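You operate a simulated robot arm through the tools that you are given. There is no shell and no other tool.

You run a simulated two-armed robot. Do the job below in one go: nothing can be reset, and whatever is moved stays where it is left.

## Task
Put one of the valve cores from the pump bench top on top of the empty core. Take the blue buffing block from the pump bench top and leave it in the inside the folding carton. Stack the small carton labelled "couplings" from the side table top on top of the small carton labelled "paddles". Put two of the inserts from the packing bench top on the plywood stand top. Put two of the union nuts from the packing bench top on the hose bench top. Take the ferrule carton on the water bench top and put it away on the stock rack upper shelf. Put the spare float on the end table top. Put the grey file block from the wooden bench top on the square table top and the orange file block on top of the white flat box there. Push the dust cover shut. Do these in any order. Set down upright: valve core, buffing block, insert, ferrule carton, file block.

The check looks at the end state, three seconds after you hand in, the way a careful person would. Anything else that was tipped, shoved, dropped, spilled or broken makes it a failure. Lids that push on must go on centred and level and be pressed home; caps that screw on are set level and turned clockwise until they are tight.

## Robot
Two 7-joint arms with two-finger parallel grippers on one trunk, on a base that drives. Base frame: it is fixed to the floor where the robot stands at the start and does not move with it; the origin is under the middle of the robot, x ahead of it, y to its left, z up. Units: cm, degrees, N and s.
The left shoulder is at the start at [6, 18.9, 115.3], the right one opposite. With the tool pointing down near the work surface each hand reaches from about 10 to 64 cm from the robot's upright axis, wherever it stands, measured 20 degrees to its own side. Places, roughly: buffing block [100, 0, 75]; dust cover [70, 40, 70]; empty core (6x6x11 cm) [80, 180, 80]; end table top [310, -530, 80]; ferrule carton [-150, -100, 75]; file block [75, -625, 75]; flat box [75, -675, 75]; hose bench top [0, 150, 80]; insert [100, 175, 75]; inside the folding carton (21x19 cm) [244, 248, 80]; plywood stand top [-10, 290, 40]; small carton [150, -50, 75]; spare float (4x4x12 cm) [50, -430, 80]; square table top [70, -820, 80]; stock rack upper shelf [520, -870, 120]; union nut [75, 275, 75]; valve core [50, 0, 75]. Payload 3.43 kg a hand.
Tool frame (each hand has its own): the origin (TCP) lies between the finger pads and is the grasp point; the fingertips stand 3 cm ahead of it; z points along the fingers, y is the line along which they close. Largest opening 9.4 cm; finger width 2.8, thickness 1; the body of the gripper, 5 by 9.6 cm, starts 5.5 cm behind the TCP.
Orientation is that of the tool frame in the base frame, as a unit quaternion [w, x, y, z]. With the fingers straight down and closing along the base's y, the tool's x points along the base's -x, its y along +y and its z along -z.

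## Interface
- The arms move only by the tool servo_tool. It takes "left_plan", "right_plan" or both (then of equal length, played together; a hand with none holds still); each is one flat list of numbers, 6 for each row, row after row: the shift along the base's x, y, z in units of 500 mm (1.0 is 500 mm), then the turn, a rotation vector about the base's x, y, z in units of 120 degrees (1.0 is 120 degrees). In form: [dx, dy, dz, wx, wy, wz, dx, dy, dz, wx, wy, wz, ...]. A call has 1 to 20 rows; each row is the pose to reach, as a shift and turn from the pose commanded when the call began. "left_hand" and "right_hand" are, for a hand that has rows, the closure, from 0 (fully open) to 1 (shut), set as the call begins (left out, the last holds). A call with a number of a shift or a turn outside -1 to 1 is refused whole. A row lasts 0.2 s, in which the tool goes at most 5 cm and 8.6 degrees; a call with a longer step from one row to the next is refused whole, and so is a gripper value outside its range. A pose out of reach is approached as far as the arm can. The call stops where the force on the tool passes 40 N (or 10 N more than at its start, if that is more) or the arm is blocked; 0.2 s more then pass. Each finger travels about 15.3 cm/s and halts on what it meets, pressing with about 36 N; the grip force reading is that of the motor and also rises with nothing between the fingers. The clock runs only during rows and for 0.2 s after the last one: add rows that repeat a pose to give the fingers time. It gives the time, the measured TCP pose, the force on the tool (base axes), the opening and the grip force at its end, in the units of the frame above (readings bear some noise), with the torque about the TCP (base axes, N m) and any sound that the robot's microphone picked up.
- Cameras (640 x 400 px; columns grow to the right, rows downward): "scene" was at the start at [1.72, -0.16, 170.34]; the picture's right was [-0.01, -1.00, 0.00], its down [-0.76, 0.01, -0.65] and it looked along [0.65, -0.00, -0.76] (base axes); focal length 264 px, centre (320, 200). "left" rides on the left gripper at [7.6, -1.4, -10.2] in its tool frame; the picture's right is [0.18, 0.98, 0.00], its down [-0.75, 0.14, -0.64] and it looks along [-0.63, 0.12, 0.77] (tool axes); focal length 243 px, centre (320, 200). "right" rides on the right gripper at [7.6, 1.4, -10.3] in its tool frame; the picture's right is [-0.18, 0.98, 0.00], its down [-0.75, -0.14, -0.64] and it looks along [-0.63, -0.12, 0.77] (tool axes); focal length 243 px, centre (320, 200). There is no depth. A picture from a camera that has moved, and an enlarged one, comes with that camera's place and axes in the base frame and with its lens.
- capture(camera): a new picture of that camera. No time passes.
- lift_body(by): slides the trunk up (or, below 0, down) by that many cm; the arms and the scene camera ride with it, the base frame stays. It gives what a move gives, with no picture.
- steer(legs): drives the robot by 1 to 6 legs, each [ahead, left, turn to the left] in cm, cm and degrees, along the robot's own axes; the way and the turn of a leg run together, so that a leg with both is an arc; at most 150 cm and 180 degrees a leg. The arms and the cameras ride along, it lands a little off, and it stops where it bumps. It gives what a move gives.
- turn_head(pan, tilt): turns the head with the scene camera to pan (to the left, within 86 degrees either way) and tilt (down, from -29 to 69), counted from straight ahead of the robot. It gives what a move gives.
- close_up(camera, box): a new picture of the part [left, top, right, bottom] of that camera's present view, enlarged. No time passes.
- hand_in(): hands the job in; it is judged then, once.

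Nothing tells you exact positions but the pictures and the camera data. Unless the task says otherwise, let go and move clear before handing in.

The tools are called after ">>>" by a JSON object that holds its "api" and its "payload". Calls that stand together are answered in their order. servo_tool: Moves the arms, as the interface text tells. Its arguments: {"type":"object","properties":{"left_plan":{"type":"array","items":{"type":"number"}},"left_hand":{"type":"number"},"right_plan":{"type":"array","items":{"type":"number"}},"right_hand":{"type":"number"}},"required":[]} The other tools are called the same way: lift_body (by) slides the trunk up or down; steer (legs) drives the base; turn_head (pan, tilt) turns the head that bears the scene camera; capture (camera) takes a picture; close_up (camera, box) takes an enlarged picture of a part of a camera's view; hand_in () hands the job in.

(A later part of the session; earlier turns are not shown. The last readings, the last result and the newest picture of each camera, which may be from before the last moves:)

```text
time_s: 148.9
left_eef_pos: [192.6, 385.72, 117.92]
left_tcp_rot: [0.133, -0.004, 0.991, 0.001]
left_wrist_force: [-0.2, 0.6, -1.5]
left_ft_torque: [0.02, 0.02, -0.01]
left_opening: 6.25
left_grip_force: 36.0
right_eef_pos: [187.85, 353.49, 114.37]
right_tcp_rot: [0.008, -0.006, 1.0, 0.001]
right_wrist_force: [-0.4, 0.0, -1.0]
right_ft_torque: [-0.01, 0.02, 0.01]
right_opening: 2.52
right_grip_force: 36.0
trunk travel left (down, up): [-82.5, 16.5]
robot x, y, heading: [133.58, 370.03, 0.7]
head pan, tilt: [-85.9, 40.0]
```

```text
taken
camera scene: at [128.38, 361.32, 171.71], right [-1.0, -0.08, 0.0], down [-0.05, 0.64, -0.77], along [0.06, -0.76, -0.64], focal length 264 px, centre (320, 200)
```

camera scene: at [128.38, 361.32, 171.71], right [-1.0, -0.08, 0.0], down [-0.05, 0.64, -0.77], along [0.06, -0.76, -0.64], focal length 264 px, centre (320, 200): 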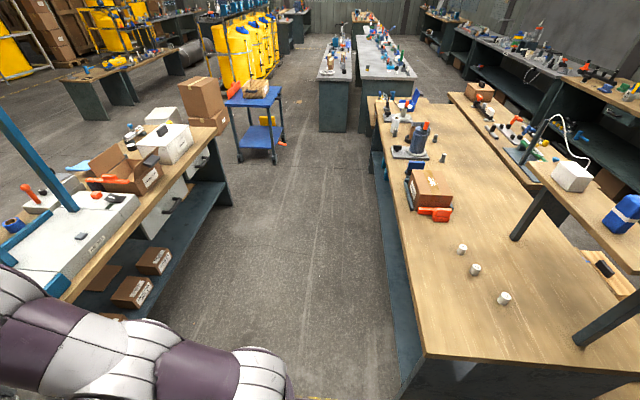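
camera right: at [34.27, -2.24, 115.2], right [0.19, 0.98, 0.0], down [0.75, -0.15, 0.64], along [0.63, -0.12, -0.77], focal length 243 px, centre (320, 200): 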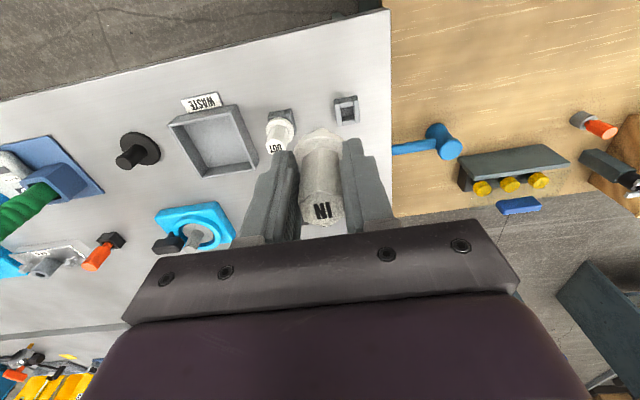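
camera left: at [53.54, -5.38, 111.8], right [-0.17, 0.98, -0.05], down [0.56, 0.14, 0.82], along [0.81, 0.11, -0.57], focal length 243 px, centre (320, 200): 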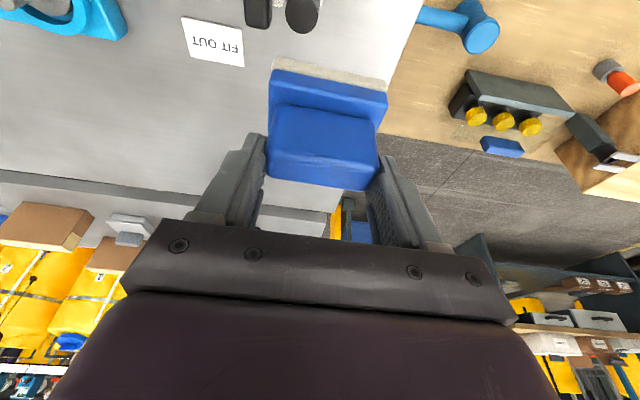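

The aisle between the packing bench and the carton bench is about 125 cm wide, with the open folding carton at about [250, 245]. I'll sidestep south, facing the carton bench.

>>> {"api": "steer", "payload": {"legs": [[16, 0, -0.6], [0, -122, 0]]}}

>>> {"api": "turn_head", "payload": {"pan": 0, "tilt": 40}}

>>> {"api": "capture", "payload": {"camera": "scene"}}

```text
time_s: 156.1
left_eef_pos: [209.21, 264.06, 117.91]
left_tcp_rot: [0.133, -0.003, 0.991, 0.001]
left_wrist_force: [0.1, -0.4, -1.9]
left_ft_torque: [0.03, 0.02, -0.01]
left_opening: 6.24
left_grip_force: 36.4
right_eef_pos: [204.34, 231.86, 114.34]
right_tcp_rot: [0.008, -0.005, 1.0, 0.0]
right_wrist_force: [0.3, -0.9, 0.3]
right_ft_torque: [-0.03, 0.0, -0.04]
right_opening: 2.54
right_grip_force: 36.2
trunk travel left (down, up): [-82.5, 16.5]
robot x, y, heading: [150.01, 248.54, 0.5]
head pan, tilt: [-85.9, 40.0]
```

```text
time_s: 157.7
left_eef_pos: [209.25, 264.01, 117.94]
left_tcp_rot: [0.133, -0.004, 0.991, 0.002]
left_wrist_force: [0.7, 0.2, -0.6]
left_ft_torque: [-0.02, 0.0, 0.02]
left_opening: 6.24
left_grip_force: 35.6
right_eef_pos: [204.36, 231.83, 114.19]
right_tcp_rot: [0.008, -0.005, 1.0, 0.0]
right_wrist_force: [0.5, 0.0, -0.7]
right_ft_torque: [0.01, 0.01, 0.01]
right_opening: 2.5
right_grip_force: 36.1
trunk travel left (down, up): [-82.5, 16.5]
robot x, y, heading: [150.38, 248.44, 0.4]
head pan, tilt: [0.0, 40.0]
```

```text
taken
camera scene: at [152.77, 248.35, 171.71], right [0.01, -1.0, 0.0], down [-0.64, -0.01, -0.77], along [0.77, 0.01, -0.64], focal length 264 px, centre (320, 200)
```

scene: 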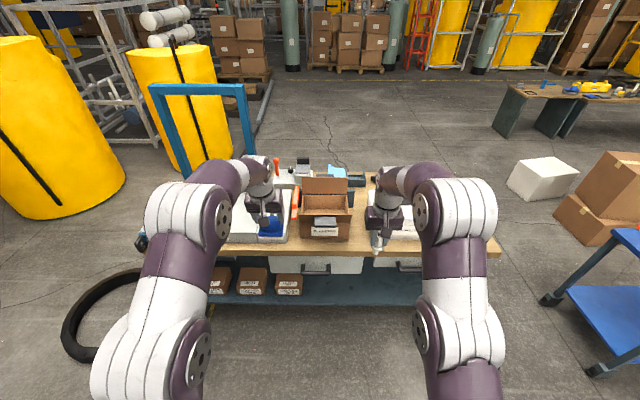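

>>> {"api": "close_up", "payload": {"camera": "scene", "box": [220, 150, 440, 280]}}

>>> {"api": "capture", "payload": {"camera": "left"}}

```text
2.91 times, centred on (330, 215) of scene
camera zoom: at [152.77, 248.35, 171.71], right [0.01, -1.0, 0.0], down [-0.64, -0.01, -0.77], along [0.77, 0.01, -0.64], focal length 769 px, centre (291, 156)
```

zoom: 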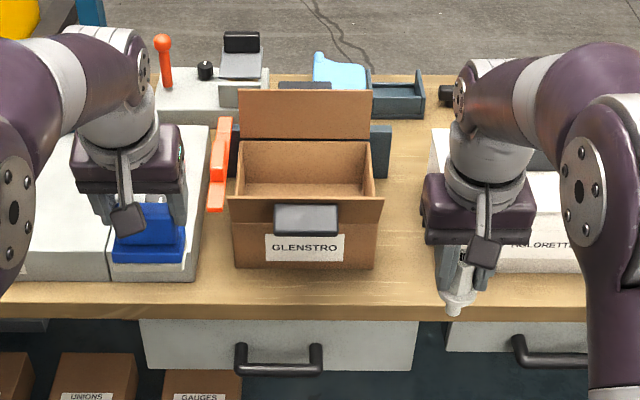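

```text
taken
camera left: at [199.02, 262.51, 125.88], right [-0.18, 0.98, -0.05], down [0.56, 0.14, 0.82], along [0.81, 0.12, -0.57], focal length 243 px, centre (320, 200)
```

left: 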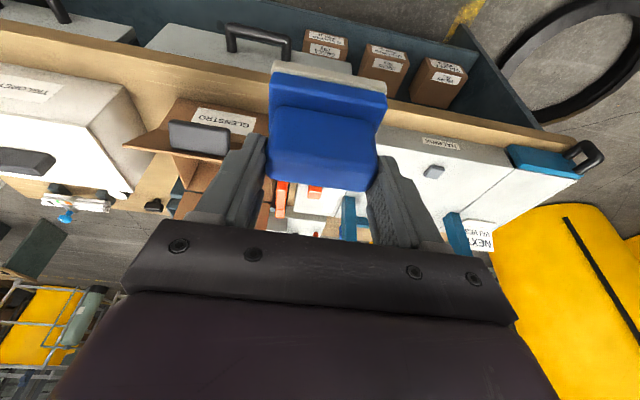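

>>> {"api": "close_up", "payload": {"camera": "left", "box": [100, 60, 300, 260]}}

>>> {"api": "close_up", "payload": {"camera": "scene", "box": [285, 165, 375, 250]}}

>>> {"api": "capture", "payload": {"camera": "right"}}

```text
2.00 times, centred on (200, 160) of left
camera zoom: at [199.02, 262.51, 125.88], right [-0.18, 0.98, -0.05], down [0.56, 0.14, 0.82], along [0.81, 0.12, -0.57], focal length 485 px, centre (560, 280)
```

zoom: 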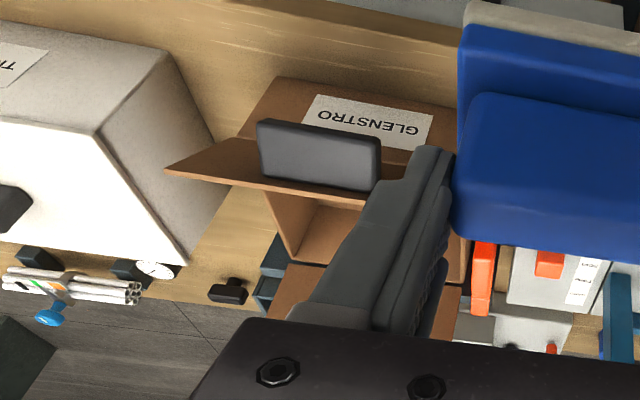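

```text
4.71 times, centred on (330, 208) of scene
camera zoom: at [152.77, 248.35, 171.71], right [0.01, -1.0, 0.0], down [-0.64, -0.01, -0.77], along [0.77, 0.01, -0.64], focal length 1244 px, centre (273, 165)
```

zoom: 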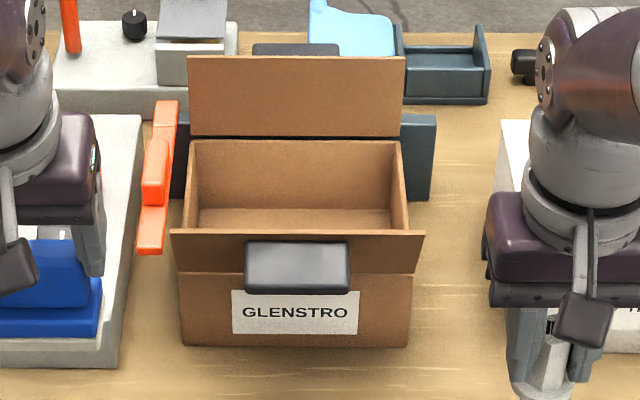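

```text
taken
camera right: at [196.54, 233.1, 124.4], right [0.17, 0.98, 0.0], down [0.74, -0.13, 0.65], along [0.64, -0.11, -0.76], focal length 243 px, centre (320, 200)
```

right: 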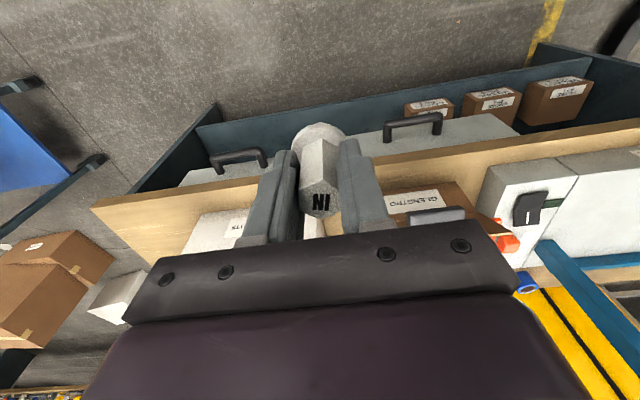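

The carton's walls are about 8.5 cm high, and its near and far flaps stand up. I'll drive in and lower the blue block between them, well towards the far side of centre.

>>> {"api": "steer", "payload": {"legs": [[0, -14, -0.4], [42, 0, 0]]}}

>>> {"api": "capture", "payload": {"camera": "scene"}}

>>> {"api": "capture", "payload": {"camera": "left"}}

```text
time_s: 161.2
left_eef_pos: [251.36, 249.72, 118.05]
left_tcp_rot: [0.134, 0.002, 0.991, 0.0]
left_wrist_force: [0.1, 0.0, -1.2]
left_ft_torque: [-0.01, -0.04, 0.04]
left_opening: 6.26
left_grip_force: 35.9
right_eef_pos: [246.23, 217.39, 114.35]
right_tcp_rot: [0.009, 0.0, 1.0, 0.0]
right_wrist_force: [-0.1, -0.2, 0.0]
right_ft_torque: [0.0, 0.01, -0.03]
right_opening: 2.51
right_grip_force: 35.5
trunk travel left (down, up): [-82.5, 16.5]
robot x, y, heading: [192.05, 234.41, -0.2]
head pan, tilt: [0.0, 40.0]
```

```text
taken
camera scene: at [194.77, 234.54, 171.71], right [0.0, -1.0, 0.0], down [-0.64, 0.0, -0.77], along [0.77, 0.0, -0.64], focal length 264 px, centre (320, 200)
```

scene: 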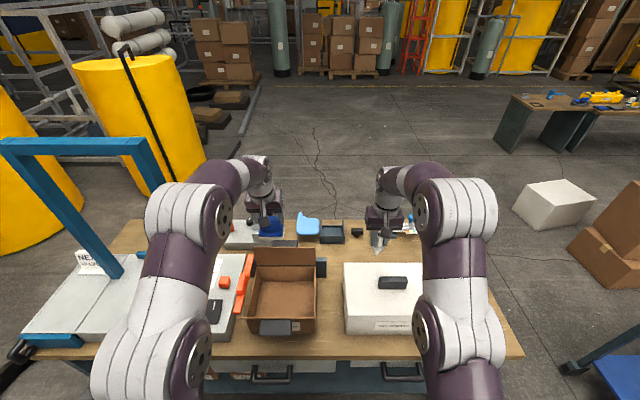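

```text
taken
camera left: at [241.19, 248.22, 125.92], right [-0.17, 0.98, -0.05], down [0.56, 0.14, 0.82], along [0.81, 0.12, -0.57], focal length 243 px, centre (320, 200)
```

left: 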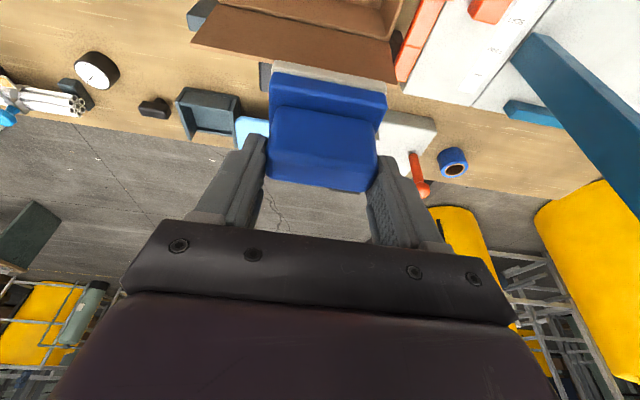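

>>> {"api": "close_up", "payload": {"camera": "scene", "box": [220, 225, 360, 345]}}

```text
3.33 times, centred on (290, 285) of scene
camera zoom: at [194.77, 234.54, 171.71], right [0.0, -1.0, 0.0], down [-0.64, 0.0, -0.77], along [0.77, 0.0, -0.64], focal length 882 px, centre (420, -83)
```

zoom: 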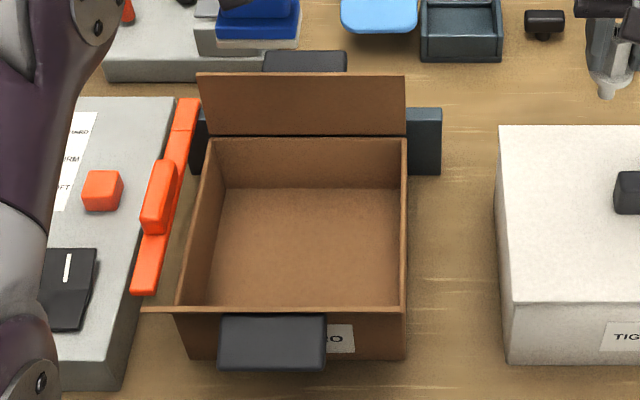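

The interior runs x≈236–254 and y≈237–257, with the floor near z 80.5. I'll lower to just above the floor first.

>>> {"api": "servo_tool", "payload": {"left_plan": [-0.03, -0.02, -0.05, 0, 0, 0, -0.056, -0.046, -0.13, 0, 0, 0, -0.056, -0.046, -0.22, 0, 0, 0, -0.056, -0.046, -0.31, 0, 0, 0, -0.056, -0.046, -0.4, 0, 0, 0, -0.056, -0.046, -0.49, 0, 0, 0, -0.056, -0.046, -0.56, 0, 0, 0]}}

>>> {"api": "close_up", "payload": {"camera": "scene", "box": [200, 205, 360, 345]}}

>>> {"api": "capture", "payload": {"camera": "left"}}

```text
time_s: 162.8
left_eef_pos: [248.61, 247.52, 89.91]
left_tcp_rot: [0.133, 0.002, 0.991, 0.001]
left_wrist_force: [0.3, 0.9, -1.7]
left_ft_torque: [0.02, 0.0, 0.01]
left_opening: 6.24
left_grip_force: 35.7
right_eef_pos: [246.35, 217.57, 114.3]
right_tcp_rot: [0.007, 0.001, 1.0, 0.0]
right_wrist_force: [0.5, 0.3, -1.7]
right_ft_torque: [0.03, 0.0, 0.01]
right_opening: 2.53
right_grip_force: 36.2
trunk travel left (down, up): [-82.5, 16.5]
robot x, y, heading: [192.37, 234.55, 0.1]
head pan, tilt: [0.0, 40.0]
```

```text
2.86 times, centred on (280, 275) of scene
camera zoom: at [194.93, 234.55, 171.72], right [0.0, -1.0, 0.0], down [-0.64, 0.0, -0.77], along [0.77, 0.0, -0.64], focal length 756 px, centre (434, -14)
```

zoom: 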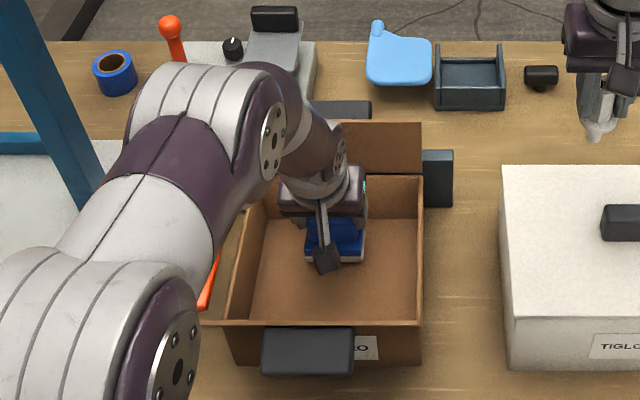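

```text
taken
camera left: at [238.41, 246.12, 97.7], right [-0.17, 0.98, -0.05], down [0.56, 0.14, 0.82], along [0.81, 0.12, -0.57], focal length 243 px, centre (320, 200)
```

left: 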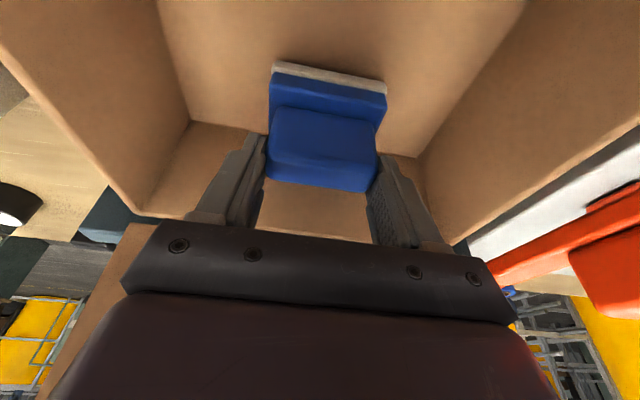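

It's well inside, so I'll ease down to contact.

>>> {"api": "servo_tool", "payload": {"left_plan": [0, 0, -0.006, 0, 0, 0, 0, 0, -0.012, 0, 0, 0, 0, 0, -0.018, 0, 0, 0, 0, 0, -0.024, 0, 0, 0]}}

>>> {"api": "servo_tool", "payload": {"left_plan": [0, 0, -0.004, 0, 0, 0, 0, 0, -0.008, 0, 0, 0, 0, 0, -0.012, 0, 0, 0]}}

```text
time_s: 163.8
left_eef_pos: [248.61, 247.22, 88.69]
left_tcp_rot: [0.133, 0.002, 0.991, 0.0]
left_wrist_force: [0.3, 0.1, -0.8]
left_ft_torque: [-0.01, -0.01, -0.02]
left_opening: 6.23
left_grip_force: 35.7
right_eef_pos: [246.37, 217.5, 114.38]
right_tcp_rot: [0.008, 0.0, 1.0, 0.0]
right_wrist_force: [-0.2, -0.3, -0.2]
right_ft_torque: [-0.01, -0.04, -0.02]
right_opening: 2.52
right_grip_force: 36.6
trunk travel left (down, up): [-82.5, 16.5]
robot x, y, heading: [192.2, 234.35, -0.2]
head pan, tilt: [0.0, 40.0]
```

```text
time_s: 164.6
left_eef_pos: [248.59, 247.27, 88.77]
left_tcp_rot: [0.138, 0.002, 0.99, -0.001]
left_wrist_force: [-3.4, 5.0, 33.5]
left_ft_torque: [-0.65, 0.94, -0.15]
left_opening: 6.23
left_grip_force: 36.3
right_eef_pos: [246.02, 217.45, 114.61]
right_tcp_rot: [0.01, 0.0, 1.0, 0.0]
right_wrist_force: [1.1, 0.0, -0.4]
right_ft_torque: [0.01, 0.04, 0.02]
right_opening: 2.51
right_grip_force: 35.7
trunk travel left (down, up): [-82.5, 16.5]
robot x, y, heading: [192.16, 234.73, -0.3]
head pan, tilt: [0.0, 40.0]
```

It's touching the floor, so I'll ease the pressure, open and withdraw upwards.

>>> {"api": "servo_tool", "payload": {"left_plan": [0, 0, 0.011, 0, 0, 0, 0, 0, 0.011, 0, 0, 0]}}

>>> {"api": "servo_tool", "payload": {"left_plan": [0, 0, 0, 0, 0, 0, 0, 0, 0, 0, 0, 0, 0, 0, 0, 0, 0, 0, -0.013, 0, 0.05, 0, 0, 0, -0.027, 0, 0.1, 0, 0, 0, -0.035, 0, 0.19, 0, 0, 0, -0.035, 0, 0.28, 0, 0, 0, -0.035, 0, 0.37, 0, 0, 0, -0.035, 0, 0.46, 0, 0, 0, -0.035, 0, 0.54, 0, 0, 0], "left_hand": 0}}

>>> {"api": "close_up", "payload": {"camera": "scene", "box": [200, 205, 360, 345]}}

>>> {"api": "capture", "payload": {"camera": "left"}}

```text
time_s: 165.2
left_eef_pos: [248.5, 247.37, 88.75]
left_tcp_rot: [0.133, 0.002, 0.991, 0.001]
left_wrist_force: [0.3, -0.1, 6.1]
left_ft_torque: [-0.32, -0.2, 0.0]
left_opening: 6.22
left_grip_force: 36.1
right_eef_pos: [246.38, 217.35, 114.4]
right_tcp_rot: [0.009, -0.001, 1.0, 0.0]
right_wrist_force: [0.2, 0.2, -0.5]
right_ft_torque: [0.01, 0.0, 0.0]
right_opening: 2.53
right_grip_force: 35.5
trunk travel left (down, up): [-82.5, 16.5]
robot x, y, heading: [192.11, 234.4, -0.1]
head pan, tilt: [0.0, 40.0]
```

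```text
time_s: 167.4
left_eef_pos: [246.82, 247.52, 115.74]
left_tcp_rot: [0.133, 0.002, 0.991, 0.001]
left_wrist_force: [-0.4, 0.3, 0.1]
left_ft_torque: [0.0, 0.03, 0.03]
left_opening: 9.42
left_grip_force: 0.1
right_eef_pos: [246.28, 217.44, 114.31]
right_tcp_rot: [0.009, 0.0, 1.0, 0.0]
right_wrist_force: [0.8, -0.2, -0.1]
right_ft_torque: [0.04, 0.0, -0.01]
right_opening: 2.53
right_grip_force: 35.9
trunk travel left (down, up): [-82.5, 16.5]
robot x, y, heading: [192.24, 234.66, 0.1]
head pan, tilt: [0.0, 40.0]
```

```text
2.86 times, centred on (280, 275) of scene
camera zoom: at [194.76, 234.52, 171.71], right [0.0, -1.0, 0.0], down [-0.64, 0.0, -0.77], along [0.77, 0.0, -0.64], focal length 756 px, centre (434, -14)
```

zoom: 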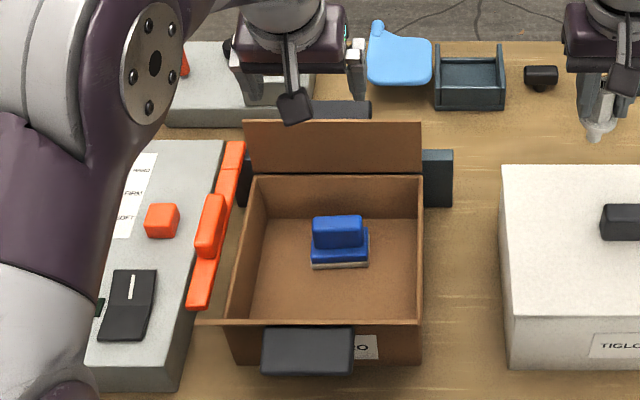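

```text
taken
camera left: at [236.62, 246.14, 123.69], right [-0.17, 0.98, -0.05], down [0.56, 0.14, 0.82], along [0.81, 0.12, -0.57], focal length 243 px, centre (320, 200)
```

left: 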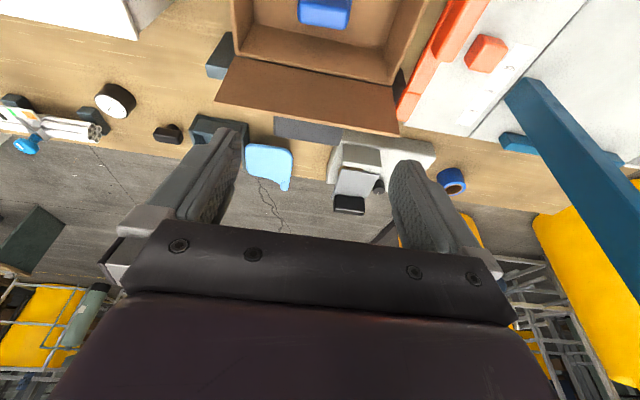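

The blue block stands upright in the carton. Now I'll back off, move south and turn to face the packing bench with the valve core.

>>> {"api": "steer", "payload": {"legs": [[-33, 0, 0], [0, -66, 0], [0, 0, 90], [0, 0, 90]]}}

>>> {"api": "capture", "payload": {"camera": "scene"}}

```text
time_s: 180.5
left_eef_pos: [105.6, 154.23, 115.67]
left_tcp_rot: [0.001, 0.991, 0.003, -0.133]
left_wrist_force: [-1.0, -0.8, -0.5]
left_ft_torque: [0.0, 0.01, 0.01]
left_opening: 9.39
left_grip_force: 0.2
right_eef_pos: [105.76, 184.38, 114.4]
right_tcp_rot: [0.0, 1.0, 0.005, -0.008]
right_wrist_force: [0.1, 0.8, -0.5]
right_ft_torque: [0.04, -0.01, -0.01]
right_opening: 2.54
right_grip_force: 36.0
trunk travel left (down, up): [-82.5, 16.5]
robot x, y, heading: [159.91, 167.87, -179.4]
head pan, tilt: [0.0, 40.0]
```

```text
taken
camera scene: at [157.44, 167.59, 171.71], right [-0.01, 1.0, 0.0], down [0.64, 0.01, -0.77], along [-0.77, -0.01, -0.64], focal length 264 px, centre (320, 200)
```

scene: 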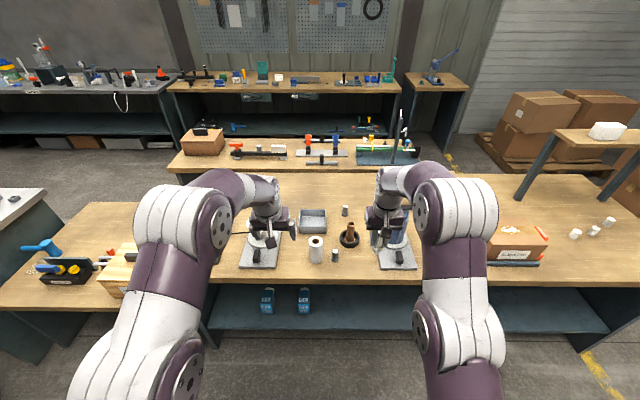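

>>> {"api": "close_up", "payload": {"camera": "scene", "box": [230, 190, 430, 290]}}

```text
3.20 times, centred on (330, 240) of scene
camera zoom: at [157.44, 167.59, 171.71], right [-0.01, 1.0, 0.0], down [0.64, 0.01, -0.77], along [-0.77, -0.01, -0.64], focal length 846 px, centre (288, 72)
```

zoom: 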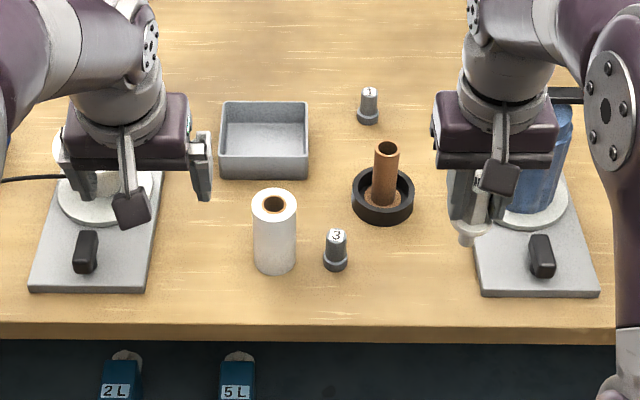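

The empty core is a brown tube about 3.4 cm wide and 11 cm tall, at about [76.7, 180.3] with its rim at z≈91. I'll drive up and view it from the right wrist.

>>> {"api": "steer", "payload": {"legs": [[31, 0, -0.6]]}}

>>> {"api": "capture", "payload": {"camera": "right"}}

>>> {"api": "capture", "payload": {"camera": "scene"}}

```text
time_s: 182.6
left_eef_pos: [75.05, 154.72, 115.61]
left_tcp_rot: [0.001, 0.991, -0.002, -0.133]
left_wrist_force: [-0.3, -0.2, -0.7]
left_ft_torque: [0.04, 0.0, 0.0]
left_opening: 9.44
left_grip_force: 0.1
right_eef_pos: [75.57, 184.64, 114.39]
right_tcp_rot: [0.0, 1.0, 0.001, -0.008]
right_wrist_force: [-0.6, 0.3, 0.1]
right_ft_torque: [0.02, 0.04, 0.02]
right_opening: 2.54
right_grip_force: 36.1
trunk travel left (down, up): [-82.5, 16.5]
robot x, y, heading: [129.18, 167.53, -179.7]
head pan, tilt: [0.0, 40.0]
```

```text
taken
camera right: at [83.33, 183.2, 124.46], right [-0.18, -0.98, 0.0], down [-0.74, 0.14, 0.65], along [-0.64, 0.12, -0.76], focal length 243 px, centre (320, 200)
```

right: 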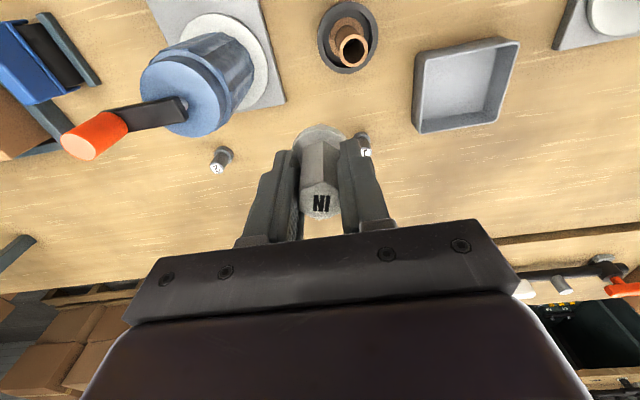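

```text
taken
camera scene: at [127.02, 167.44, 171.72], right [0.0, 1.0, 0.0], down [0.64, 0.0, -0.77], along [-0.77, 0.0, -0.64], focal length 264 px, centre (320, 200)
```

scene: 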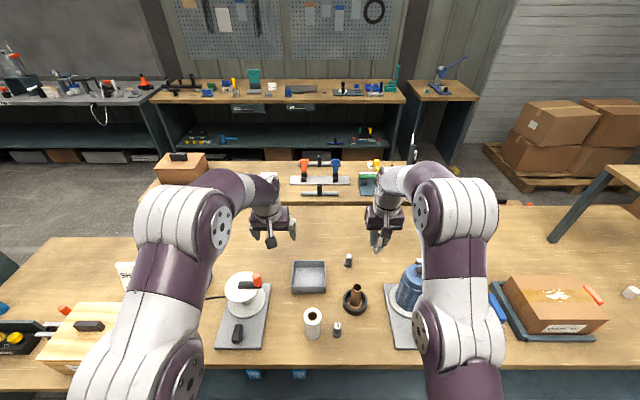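

>>> {"api": "servo_tool", "payload": {"right_plan": [0.08, 0, 0, 0, 0, 0, 0.16, 0.02, 0, 0, 0, 0, 0.24, 0.04, 0, 0, 0, 0]}}

>>> {"api": "close_up", "payload": {"camera": "right", "box": [260, 60, 500, 220]}}

>>> {"api": "close_up", "payload": {"camera": "scene", "box": [290, 240, 430, 350]}}

```text
time_s: 183.4
left_eef_pos: [75.03, 154.62, 115.71]
left_tcp_rot: [0.001, 0.991, -0.001, -0.133]
left_wrist_force: [0.0, 0.5, 0.3]
left_ft_torque: [0.0, 0.01, 0.02]
left_opening: 9.4
left_grip_force: 0.1
right_eef_pos: [87.35, 186.74, 114.41]
right_tcp_rot: [0.0, 1.0, 0.001, -0.008]
right_wrist_force: [0.5, 0.2, -0.1]
right_ft_torque: [-0.02, 0.01, 0.01]
right_opening: 2.53
right_grip_force: 36.1
trunk travel left (down, up): [-82.5, 16.5]
robot x, y, heading: [129.55, 167.46, -180.2]
head pan, tilt: [0.0, 40.0]
```

```text
2.50 times, centred on (380, 140) of right
camera zoom: at [95.14, 185.31, 124.45], right [-0.18, -0.98, 0.0], down [-0.74, 0.14, 0.66], along [-0.64, 0.12, -0.76], focal length 606 px, centre (170, 350)
```

zoom: 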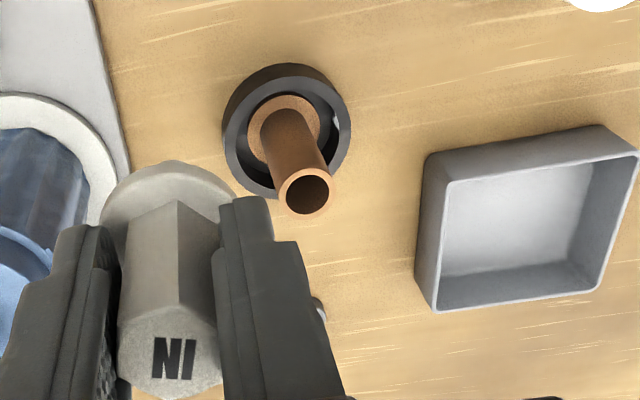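

```text
3.64 times, centred on (360, 295) of scene
camera zoom: at [126.97, 167.49, 171.71], right [0.0, 1.0, 0.0], down [0.64, 0.0, -0.77], along [-0.77, 0.0, -0.64], focal length 962 px, centre (174, -146)
```

zoom: 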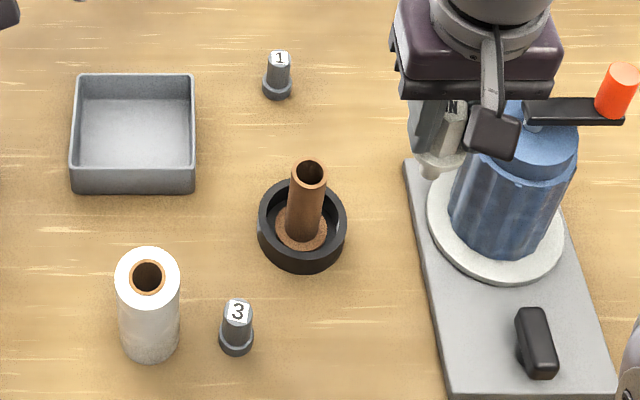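

The valve core's stem is narrower than the tube's bore and its collar is wider than the rim, so it should seat with the collar on the rim. I'll move over the tube and check the alignment in the wrist view.

>>> {"api": "servo_tool", "payload": {"right_plan": [-0.07, -0.04, -0.02, 0, 0, 0, -0.14, -0.09, -0.08, 0, 0, 0, -0.203, -0.129, -0.14, 0, 0, 0, -0.203, -0.129, -0.2, 0, 0, 0]}}

>>> {"api": "capture", "payload": {"camera": "right"}}

>>> {"api": "close_up", "payload": {"camera": "scene", "box": [290, 240, 430, 350]}}

```text
refused: row 2 steps farther than a row can; nothing moved
```

```text
taken
camera right: at [95.14, 185.31, 124.45], right [-0.18, -0.98, 0.0], down [-0.74, 0.14, 0.66], along [-0.64, 0.12, -0.76], focal length 243 px, centre (320, 200)
```

right: 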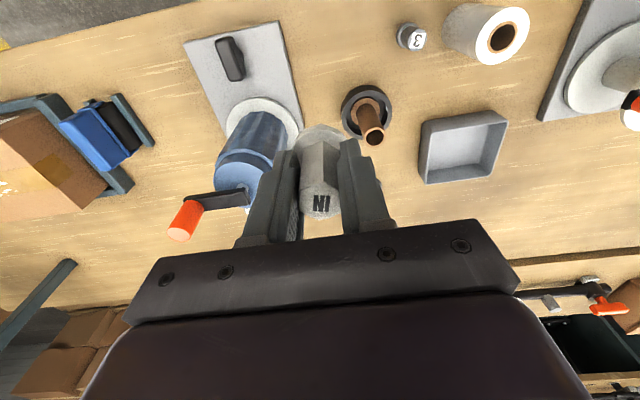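

```text
3.64 times, centred on (360, 295) of scene
camera zoom: at [126.97, 167.49, 171.71], right [0.0, 1.0, 0.0], down [0.64, 0.0, -0.77], along [-0.77, 0.0, -0.64], focal length 962 px, centre (174, -146)
```

zoom: 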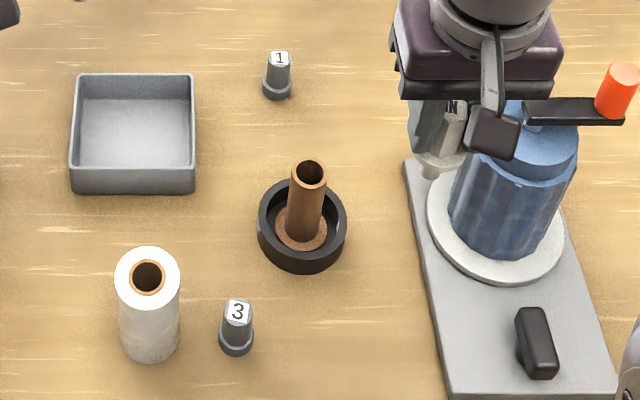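

>>> {"api": "servo_tool", "payload": {"right_plan": [-0.06, -0.04, -0.02, 0, 0, 0, -0.12, -0.08, -0.06, 0, 0, 0, -0.17, -0.115, -0.11, 0, 0, 0, -0.203, -0.129, -0.16, 0, 0, 0, -0.203, -0.129, -0.2, 0, 0, 0]}}

>>> {"api": "capture", "payload": {"camera": "right"}}

>>> {"api": "close_up", "payload": {"camera": "scene", "box": [290, 240, 430, 350]}}

```text
time_s: 184.6
left_eef_pos: [74.87, 154.69, 115.71]
left_tcp_rot: [0.001, 0.991, -0.001, -0.133]
left_wrist_force: [-0.1, -0.6, 0.3]
left_ft_torque: [0.0, 0.02, 0.03]
left_opening: 9.36
left_grip_force: 0.0
right_eef_pos: [77.47, 180.32, 104.36]
right_tcp_rot: [0.0, 1.0, 0.001, -0.007]
right_wrist_force: [0.8, 0.3, 0.3]
right_ft_torque: [-0.01, 0.0, 0.03]
right_opening: 2.54
right_grip_force: 35.8
trunk travel left (down, up): [-82.5, 16.5]
robot x, y, heading: [129.22, 167.61, -179.8]
head pan, tilt: [0.0, 40.0]
```

```text
taken
camera right: at [85.14, 178.8, 114.42], right [-0.18, -0.98, 0.0], down [-0.74, 0.14, 0.65], along [-0.64, 0.12, -0.76], focal length 243 px, centre (320, 200)
```

right: 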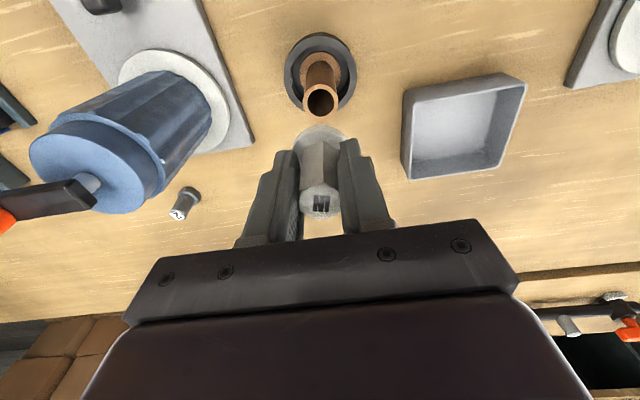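

```text
3.64 times, centred on (360, 295) of scene
camera zoom: at [126.89, 167.45, 171.71], right [0.0, 1.0, 0.0], down [0.64, 0.0, -0.77], along [-0.77, 0.0, -0.64], focal length 962 px, centre (174, -146)
```

zoom: 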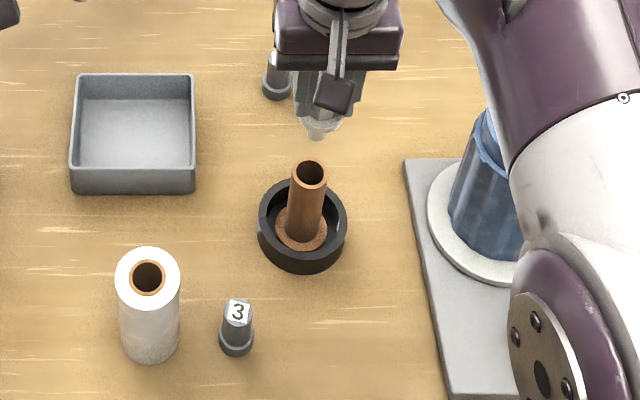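

>>> {"api": "servo_tool", "payload": {"right_plan": [0.005, -0.002, -0.03, 0, 0, 0, 0.006, -0.002, -0.07, 0, 0, 0]}}

>>> {"api": "close_up", "payload": {"camera": "right", "box": [240, 40, 400, 200]}}

>>> {"api": "close_up", "payload": {"camera": "scene", "box": [325, 255, 405, 325]}}

>>> {"api": "close_up", "payload": {"camera": "left", "box": [0, 0, 320, 200]}}

```text
time_s: 185.2
left_eef_pos: [74.9, 154.61, 115.69]
left_tcp_rot: [0.001, 0.991, -0.001, -0.133]
left_wrist_force: [-1.4, -0.3, -1.2]
left_ft_torque: [-0.02, -0.01, -0.01]
left_opening: 9.4
left_grip_force: 0.0
right_eef_pos: [77.66, 180.35, 100.8]
right_tcp_rot: [0.0, 1.0, 0.0, -0.008]
right_wrist_force: [0.3, 0.0, -0.3]
right_ft_torque: [0.01, 0.01, -0.02]
right_opening: 2.55
right_grip_force: 36.3
trunk travel left (down, up): [-82.5, 16.5]
robot x, y, heading: [129.58, 167.9, -180.0]
head pan, tilt: [0.0, 40.0]
```

```text
2.50 times, centred on (320, 120) of right
camera zoom: at [85.46, 178.82, 110.93], right [-0.18, -0.98, 0.0], down [-0.74, 0.14, 0.65], along [-0.64, 0.12, -0.76], focal length 606 px, centre (320, 400)
```

zoom: 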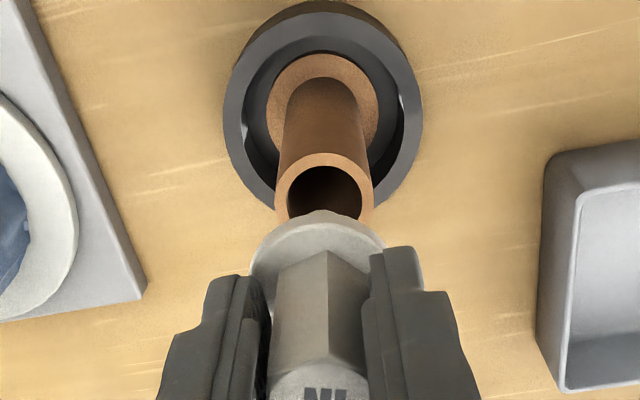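

```text
5.71 times, centred on (365, 290) of scene
camera zoom: at [126.83, 167.46, 171.71], right [0.0, 1.0, 0.0], down [0.64, 0.0, -0.77], along [-0.77, 0.0, -0.64], focal length 1511 px, centre (63, -314)
```

zoom: 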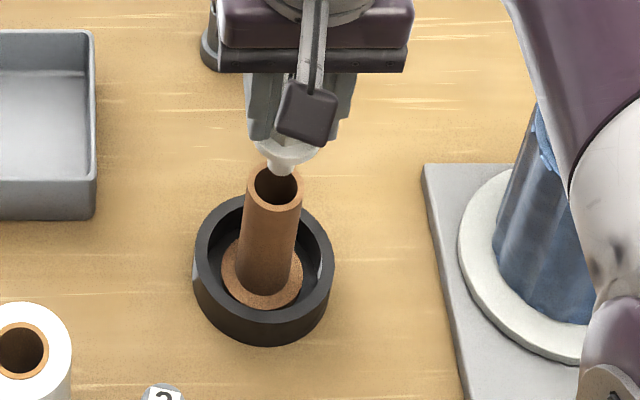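

```text
2.00 times, centred on (160, 100) of left
camera zoom: at [84.78, 156.07, 123.61], right [0.18, -0.98, -0.05], down [-0.56, -0.14, 0.82], along [-0.81, -0.12, -0.57], focal length 485 px, centre (640, 400)
```

zoom: 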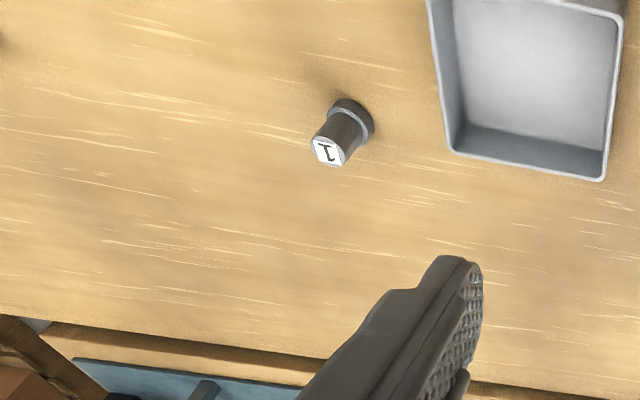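

The stem is about 1.5 cm wide and the bore 2.6 cm, and they are aligned to within about 2 mm. I'll correct slightly and lower gently into the tube.

>>> {"api": "servo_tool", "payload": {"right_plan": [0.002, -0.003, -0.012, 0, 0, 0, 0.002, -0.003, -0.024, 0, 0, 0, 0.002, -0.003, -0.036, 0, 0, 0, 0.002, -0.003, -0.048, 0, 0, 0, 0.002, -0.003, -0.06, 0, 0, 0, 0.002, -0.003, -0.072, 0, 0, 0]}}

>>> {"api": "close_up", "payload": {"camera": "scene", "box": [325, 255, 405, 325]}}

>>> {"api": "close_up", "payload": {"camera": "right", "box": [240, 40, 400, 200]}}

```text
time_s: 186.7
left_eef_pos: [75.24, 154.6, 115.77]
left_tcp_rot: [0.001, 0.991, -0.001, -0.134]
left_wrist_force: [-0.3, 0.1, 0.3]
left_ft_torque: [0.02, -0.02, 0.0]
left_opening: 9.39
left_grip_force: 0.1
right_eef_pos: [77.43, 179.93, 97.83]
right_tcp_rot: [0.002, 1.0, 0.001, -0.016]
right_wrist_force: [6.9, 1.3, 27.3]
right_ft_torque: [0.07, -0.46, -0.04]
right_opening: 2.51
right_grip_force: 35.9
trunk travel left (down, up): [-82.5, 16.5]
robot x, y, heading: [129.44, 167.53, -180.3]
head pan, tilt: [0.0, 40.0]
stopped in row 6 (right hand): the force on the tool passed its limit at 49 N (the readings are from after the stop); the commanded pose is now the measured one
```

```text
5.71 times, centred on (365, 290) of scene
camera zoom: at [127.3, 167.36, 171.72], right [0.0, 1.0, 0.0], down [0.64, 0.0, -0.77], along [-0.77, 0.0, -0.64], focal length 1511 px, centre (63, -314)
```

zoom: 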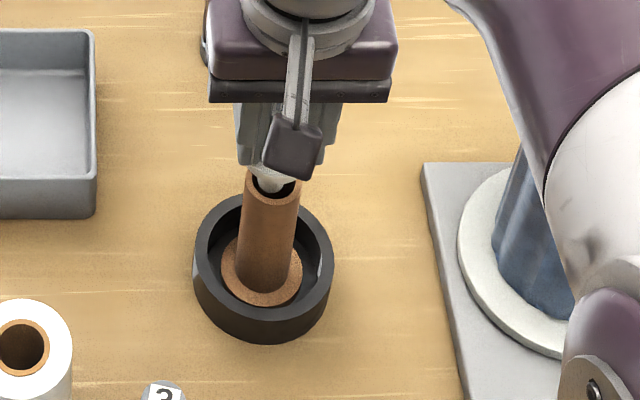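

```text
2.50 times, centred on (320, 120) of right
camera zoom: at [85.46, 178.46, 107.89], right [-0.18, -0.98, 0.01], down [-0.73, 0.14, 0.66], along [-0.65, 0.12, -0.75], focal length 606 px, centre (320, 400)
```

zoom: 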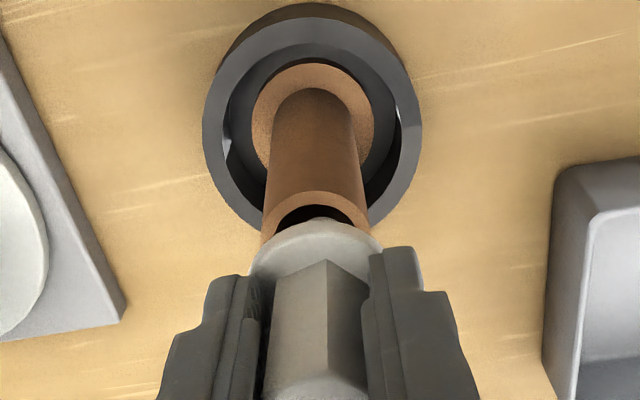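

The stem caught the far edge of the rim. I'll lift off slightly and measure again.

>>> {"api": "servo_tool", "payload": {"right_plan": [0, 0, 0.02, 0, 0, 0, 0.004, 0.004, 0.05, 0, 0.01, 0]}}

>>> {"api": "close_up", "payload": {"camera": "scene", "box": [325, 255, 405, 325]}}

>>> {"api": "close_up", "payload": {"camera": "right", "box": [240, 40, 400, 200]}}

```text
time_s: 187.3
left_eef_pos: [75.06, 154.59, 115.8]
left_tcp_rot: [0.0, 0.991, -0.002, -0.134]
left_wrist_force: [0.6, -0.5, -0.7]
left_ft_torque: [0.02, 0.02, 0.06]
left_opening: 9.42
left_grip_force: 0.1
right_eef_pos: [77.89, 180.27, 99.99]
right_tcp_rot: [0.0, 1.0, 0.0, -0.024]
right_wrist_force: [0.5, -0.9, 0.1]
right_ft_torque: [0.0, 0.02, 0.0]
right_opening: 2.53
right_grip_force: 35.7
trunk travel left (down, up): [-82.5, 16.5]
robot x, y, heading: [129.47, 167.41, -180.1]
head pan, tilt: [0.0, 40.0]
```

```text
5.71 times, centred on (365, 290) of scene
camera zoom: at [127.16, 167.41, 171.7], right [0.0, 1.0, 0.0], down [0.64, 0.0, -0.77], along [-0.77, 0.0, -0.64], focal length 1511 px, centre (63, -314)
```

zoom: 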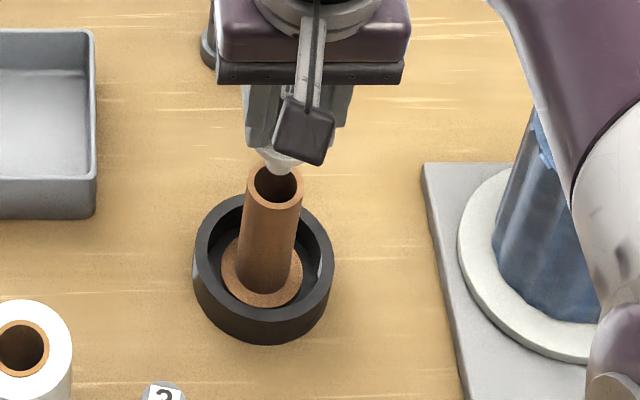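

```text
2.50 times, centred on (320, 120) of right
camera zoom: at [85.85, 178.75, 109.9], right [-0.18, -0.98, 0.01], down [-0.72, 0.14, 0.68], along [-0.67, 0.12, -0.74], focal length 606 px, centre (320, 400)
```

zoom: 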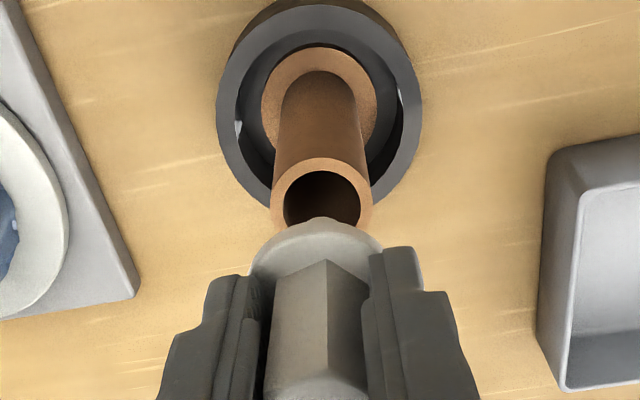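

I also need to bring the tool back to vertical, since it's tipped about 2.7°.

>>> {"api": "servo_tool", "payload": {"right_plan": [0, 0, 0.01, 0, -0.012, 0, 0, 0, 0.01, 0, -0.023, 0]}}

>>> {"api": "close_up", "payload": {"camera": "scene", "box": [340, 265, 390, 315]}}

>>> {"api": "close_up", "payload": {"camera": "right", "box": [240, 40, 400, 200]}}

```text
time_s: 187.9
left_eef_pos: [74.98, 154.51, 115.74]
left_tcp_rot: [0.0, 0.991, -0.001, -0.134]
left_wrist_force: [0.0, 0.2, 0.0]
left_ft_torque: [0.0, 0.0, -0.01]
left_opening: 9.4
left_grip_force: 0.1
right_eef_pos: [77.75, 180.26, 100.56]
right_tcp_rot: [0.001, 1.0, -0.001, 0.0]
right_wrist_force: [0.4, 0.5, -0.5]
right_ft_torque: [-0.01, -0.02, 0.0]
right_opening: 2.51
right_grip_force: 35.9
trunk travel left (down, up): [-82.5, 16.5]
robot x, y, heading: [129.33, 167.56, -180.1]
head pan, tilt: [0.0, 40.0]
```

```text
8.00 times, centred on (365, 290) of scene
camera zoom: at [126.97, 167.43, 171.71], right [0.0, 1.0, 0.0], down [0.64, 0.0, -0.77], along [-0.77, 0.0, -0.64], focal length 2116 px, centre (-40, -520)
```

zoom: 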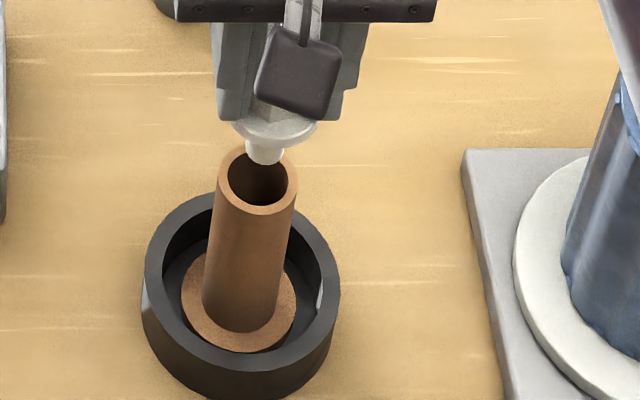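

```text
2.50 times, centred on (320, 120) of right
camera zoom: at [85.29, 178.75, 110.83], right [-0.18, -0.98, 0.0], down [-0.76, 0.14, 0.64], along [-0.63, 0.12, -0.77], focal length 606 px, centre (320, 400)
```

zoom: 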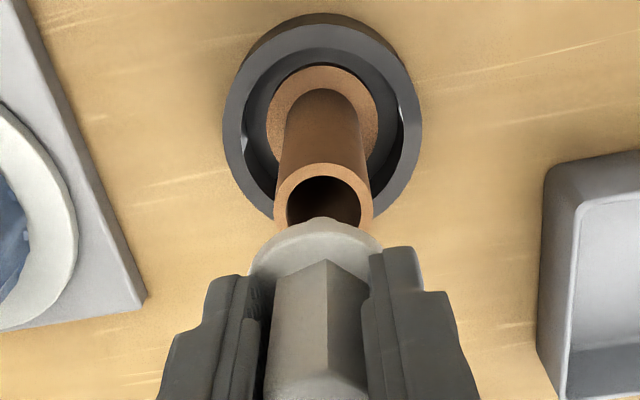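

The held stem looks centred over the tube, so the earlier contact was probably the stem resting on a closed top at z≈91. I'll centre it, lower until light contact and check the seating.

>>> {"api": "servo_tool", "payload": {"right_plan": [-0.005, -0.003, -0.01, 0, 0, 0, -0.005, -0.003, -0.025, 0, 0, 0, -0.005, -0.003, -0.035, 0, 0, 0, -0.005, -0.003, -0.042, 0, 0, 0, -0.005, -0.003, -0.046, 0, 0, 0]}}

>>> {"api": "close_up", "payload": {"camera": "scene", "box": [340, 265, 390, 315]}}

```text
time_s: 189.1
left_eef_pos: [74.88, 154.68, 115.62]
left_tcp_rot: [0.0, 0.991, -0.001, -0.133]
left_wrist_force: [-1.1, 0.2, -0.1]
left_ft_torque: [-0.04, -0.01, 0.02]
left_opening: 9.39
left_grip_force: 0.1
right_eef_pos: [77.54, 180.04, 98.42]
right_tcp_rot: [0.001, 1.0, -0.001, 0.002]
right_wrist_force: [0.1, 0.3, -0.7]
right_ft_torque: [0.02, -0.01, 0.0]
right_opening: 2.52
right_grip_force: 36.0
trunk travel left (down, up): [-82.5, 16.5]
robot x, y, heading: [129.56, 167.51, -180.2]
head pan, tilt: [0.0, 40.0]
```

```text
8.00 times, centred on (365, 290) of scene
camera zoom: at [126.89, 167.44, 171.71], right [0.0, 1.0, 0.0], down [0.64, 0.0, -0.77], along [-0.77, 0.0, -0.64], focal length 2116 px, centre (-40, -520)
```

zoom: 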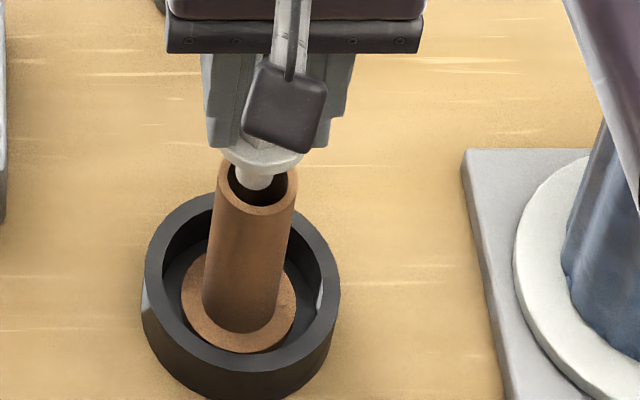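

>>> {"api": "servo_tool", "payload": {"right_plan": [0, 0.004, 0, 0, 0, 0, 0, 0.004, -0.004, 0, 0, 0, 0, 0.004, -0.008, 0, 0, 0]}}

>>> {"api": "servo_tool", "payload": {"right_plan": [0, 0, -0.004, 0, 0, 0, 0, 0, -0.008, 0, 0, 0]}}

>>> {"api": "close_up", "payload": {"camera": "scene", "box": [340, 265, 390, 315]}}

```text
time_s: 189.9
left_eef_pos: [74.87, 154.58, 115.75]
left_tcp_rot: [0.001, 0.991, -0.002, -0.133]
left_wrist_force: [0.7, -0.4, 0.2]
left_ft_torque: [-0.03, 0.02, -0.02]
left_opening: 9.38
left_grip_force: 0.1
right_eef_pos: [77.39, 180.18, 97.88]
right_tcp_rot: [0.001, 1.0, 0.0, 0.002]
right_wrist_force: [0.1, 0.0, -0.5]
right_ft_torque: [-0.01, -0.01, 0.0]
right_opening: 2.51
right_grip_force: 35.5
trunk travel left (down, up): [-82.5, 16.5]
robot x, y, heading: [129.62, 167.63, -180.2]
head pan, tilt: [0.0, 40.0]
```

```text
time_s: 190.5
left_eef_pos: [75.17, 154.51, 115.81]
left_tcp_rot: [0.001, 0.991, -0.002, -0.134]
left_wrist_force: [0.2, 0.2, 1.0]
left_ft_torque: [-0.02, 0.01, 0.0]
left_opening: 9.41
left_grip_force: 0.0
right_eef_pos: [77.42, 180.2, 97.8]
right_tcp_rot: [0.001, 1.0, 0.0, -0.001]
right_wrist_force: [0.4, -0.1, 22.6]
right_ft_torque: [0.04, 0.03, 0.0]
right_opening: 2.52
right_grip_force: 36.4
trunk travel left (down, up): [-82.5, 16.5]
robot x, y, heading: [129.35, 167.88, -179.8]
head pan, tilt: [0.0, 40.0]
```

```text
8.00 times, centred on (365, 290) of scene
camera zoom: at [127.23, 167.39, 171.76], right [0.0, 1.0, 0.0], down [0.64, 0.0, -0.77], along [-0.77, 0.0, -0.64], focal length 2116 px, centre (-40, -520)
```

zoom: 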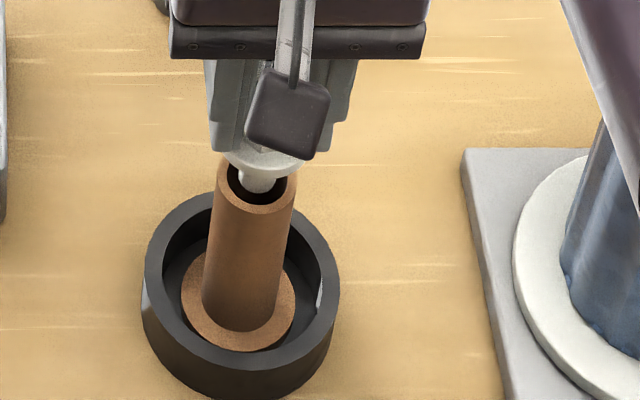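

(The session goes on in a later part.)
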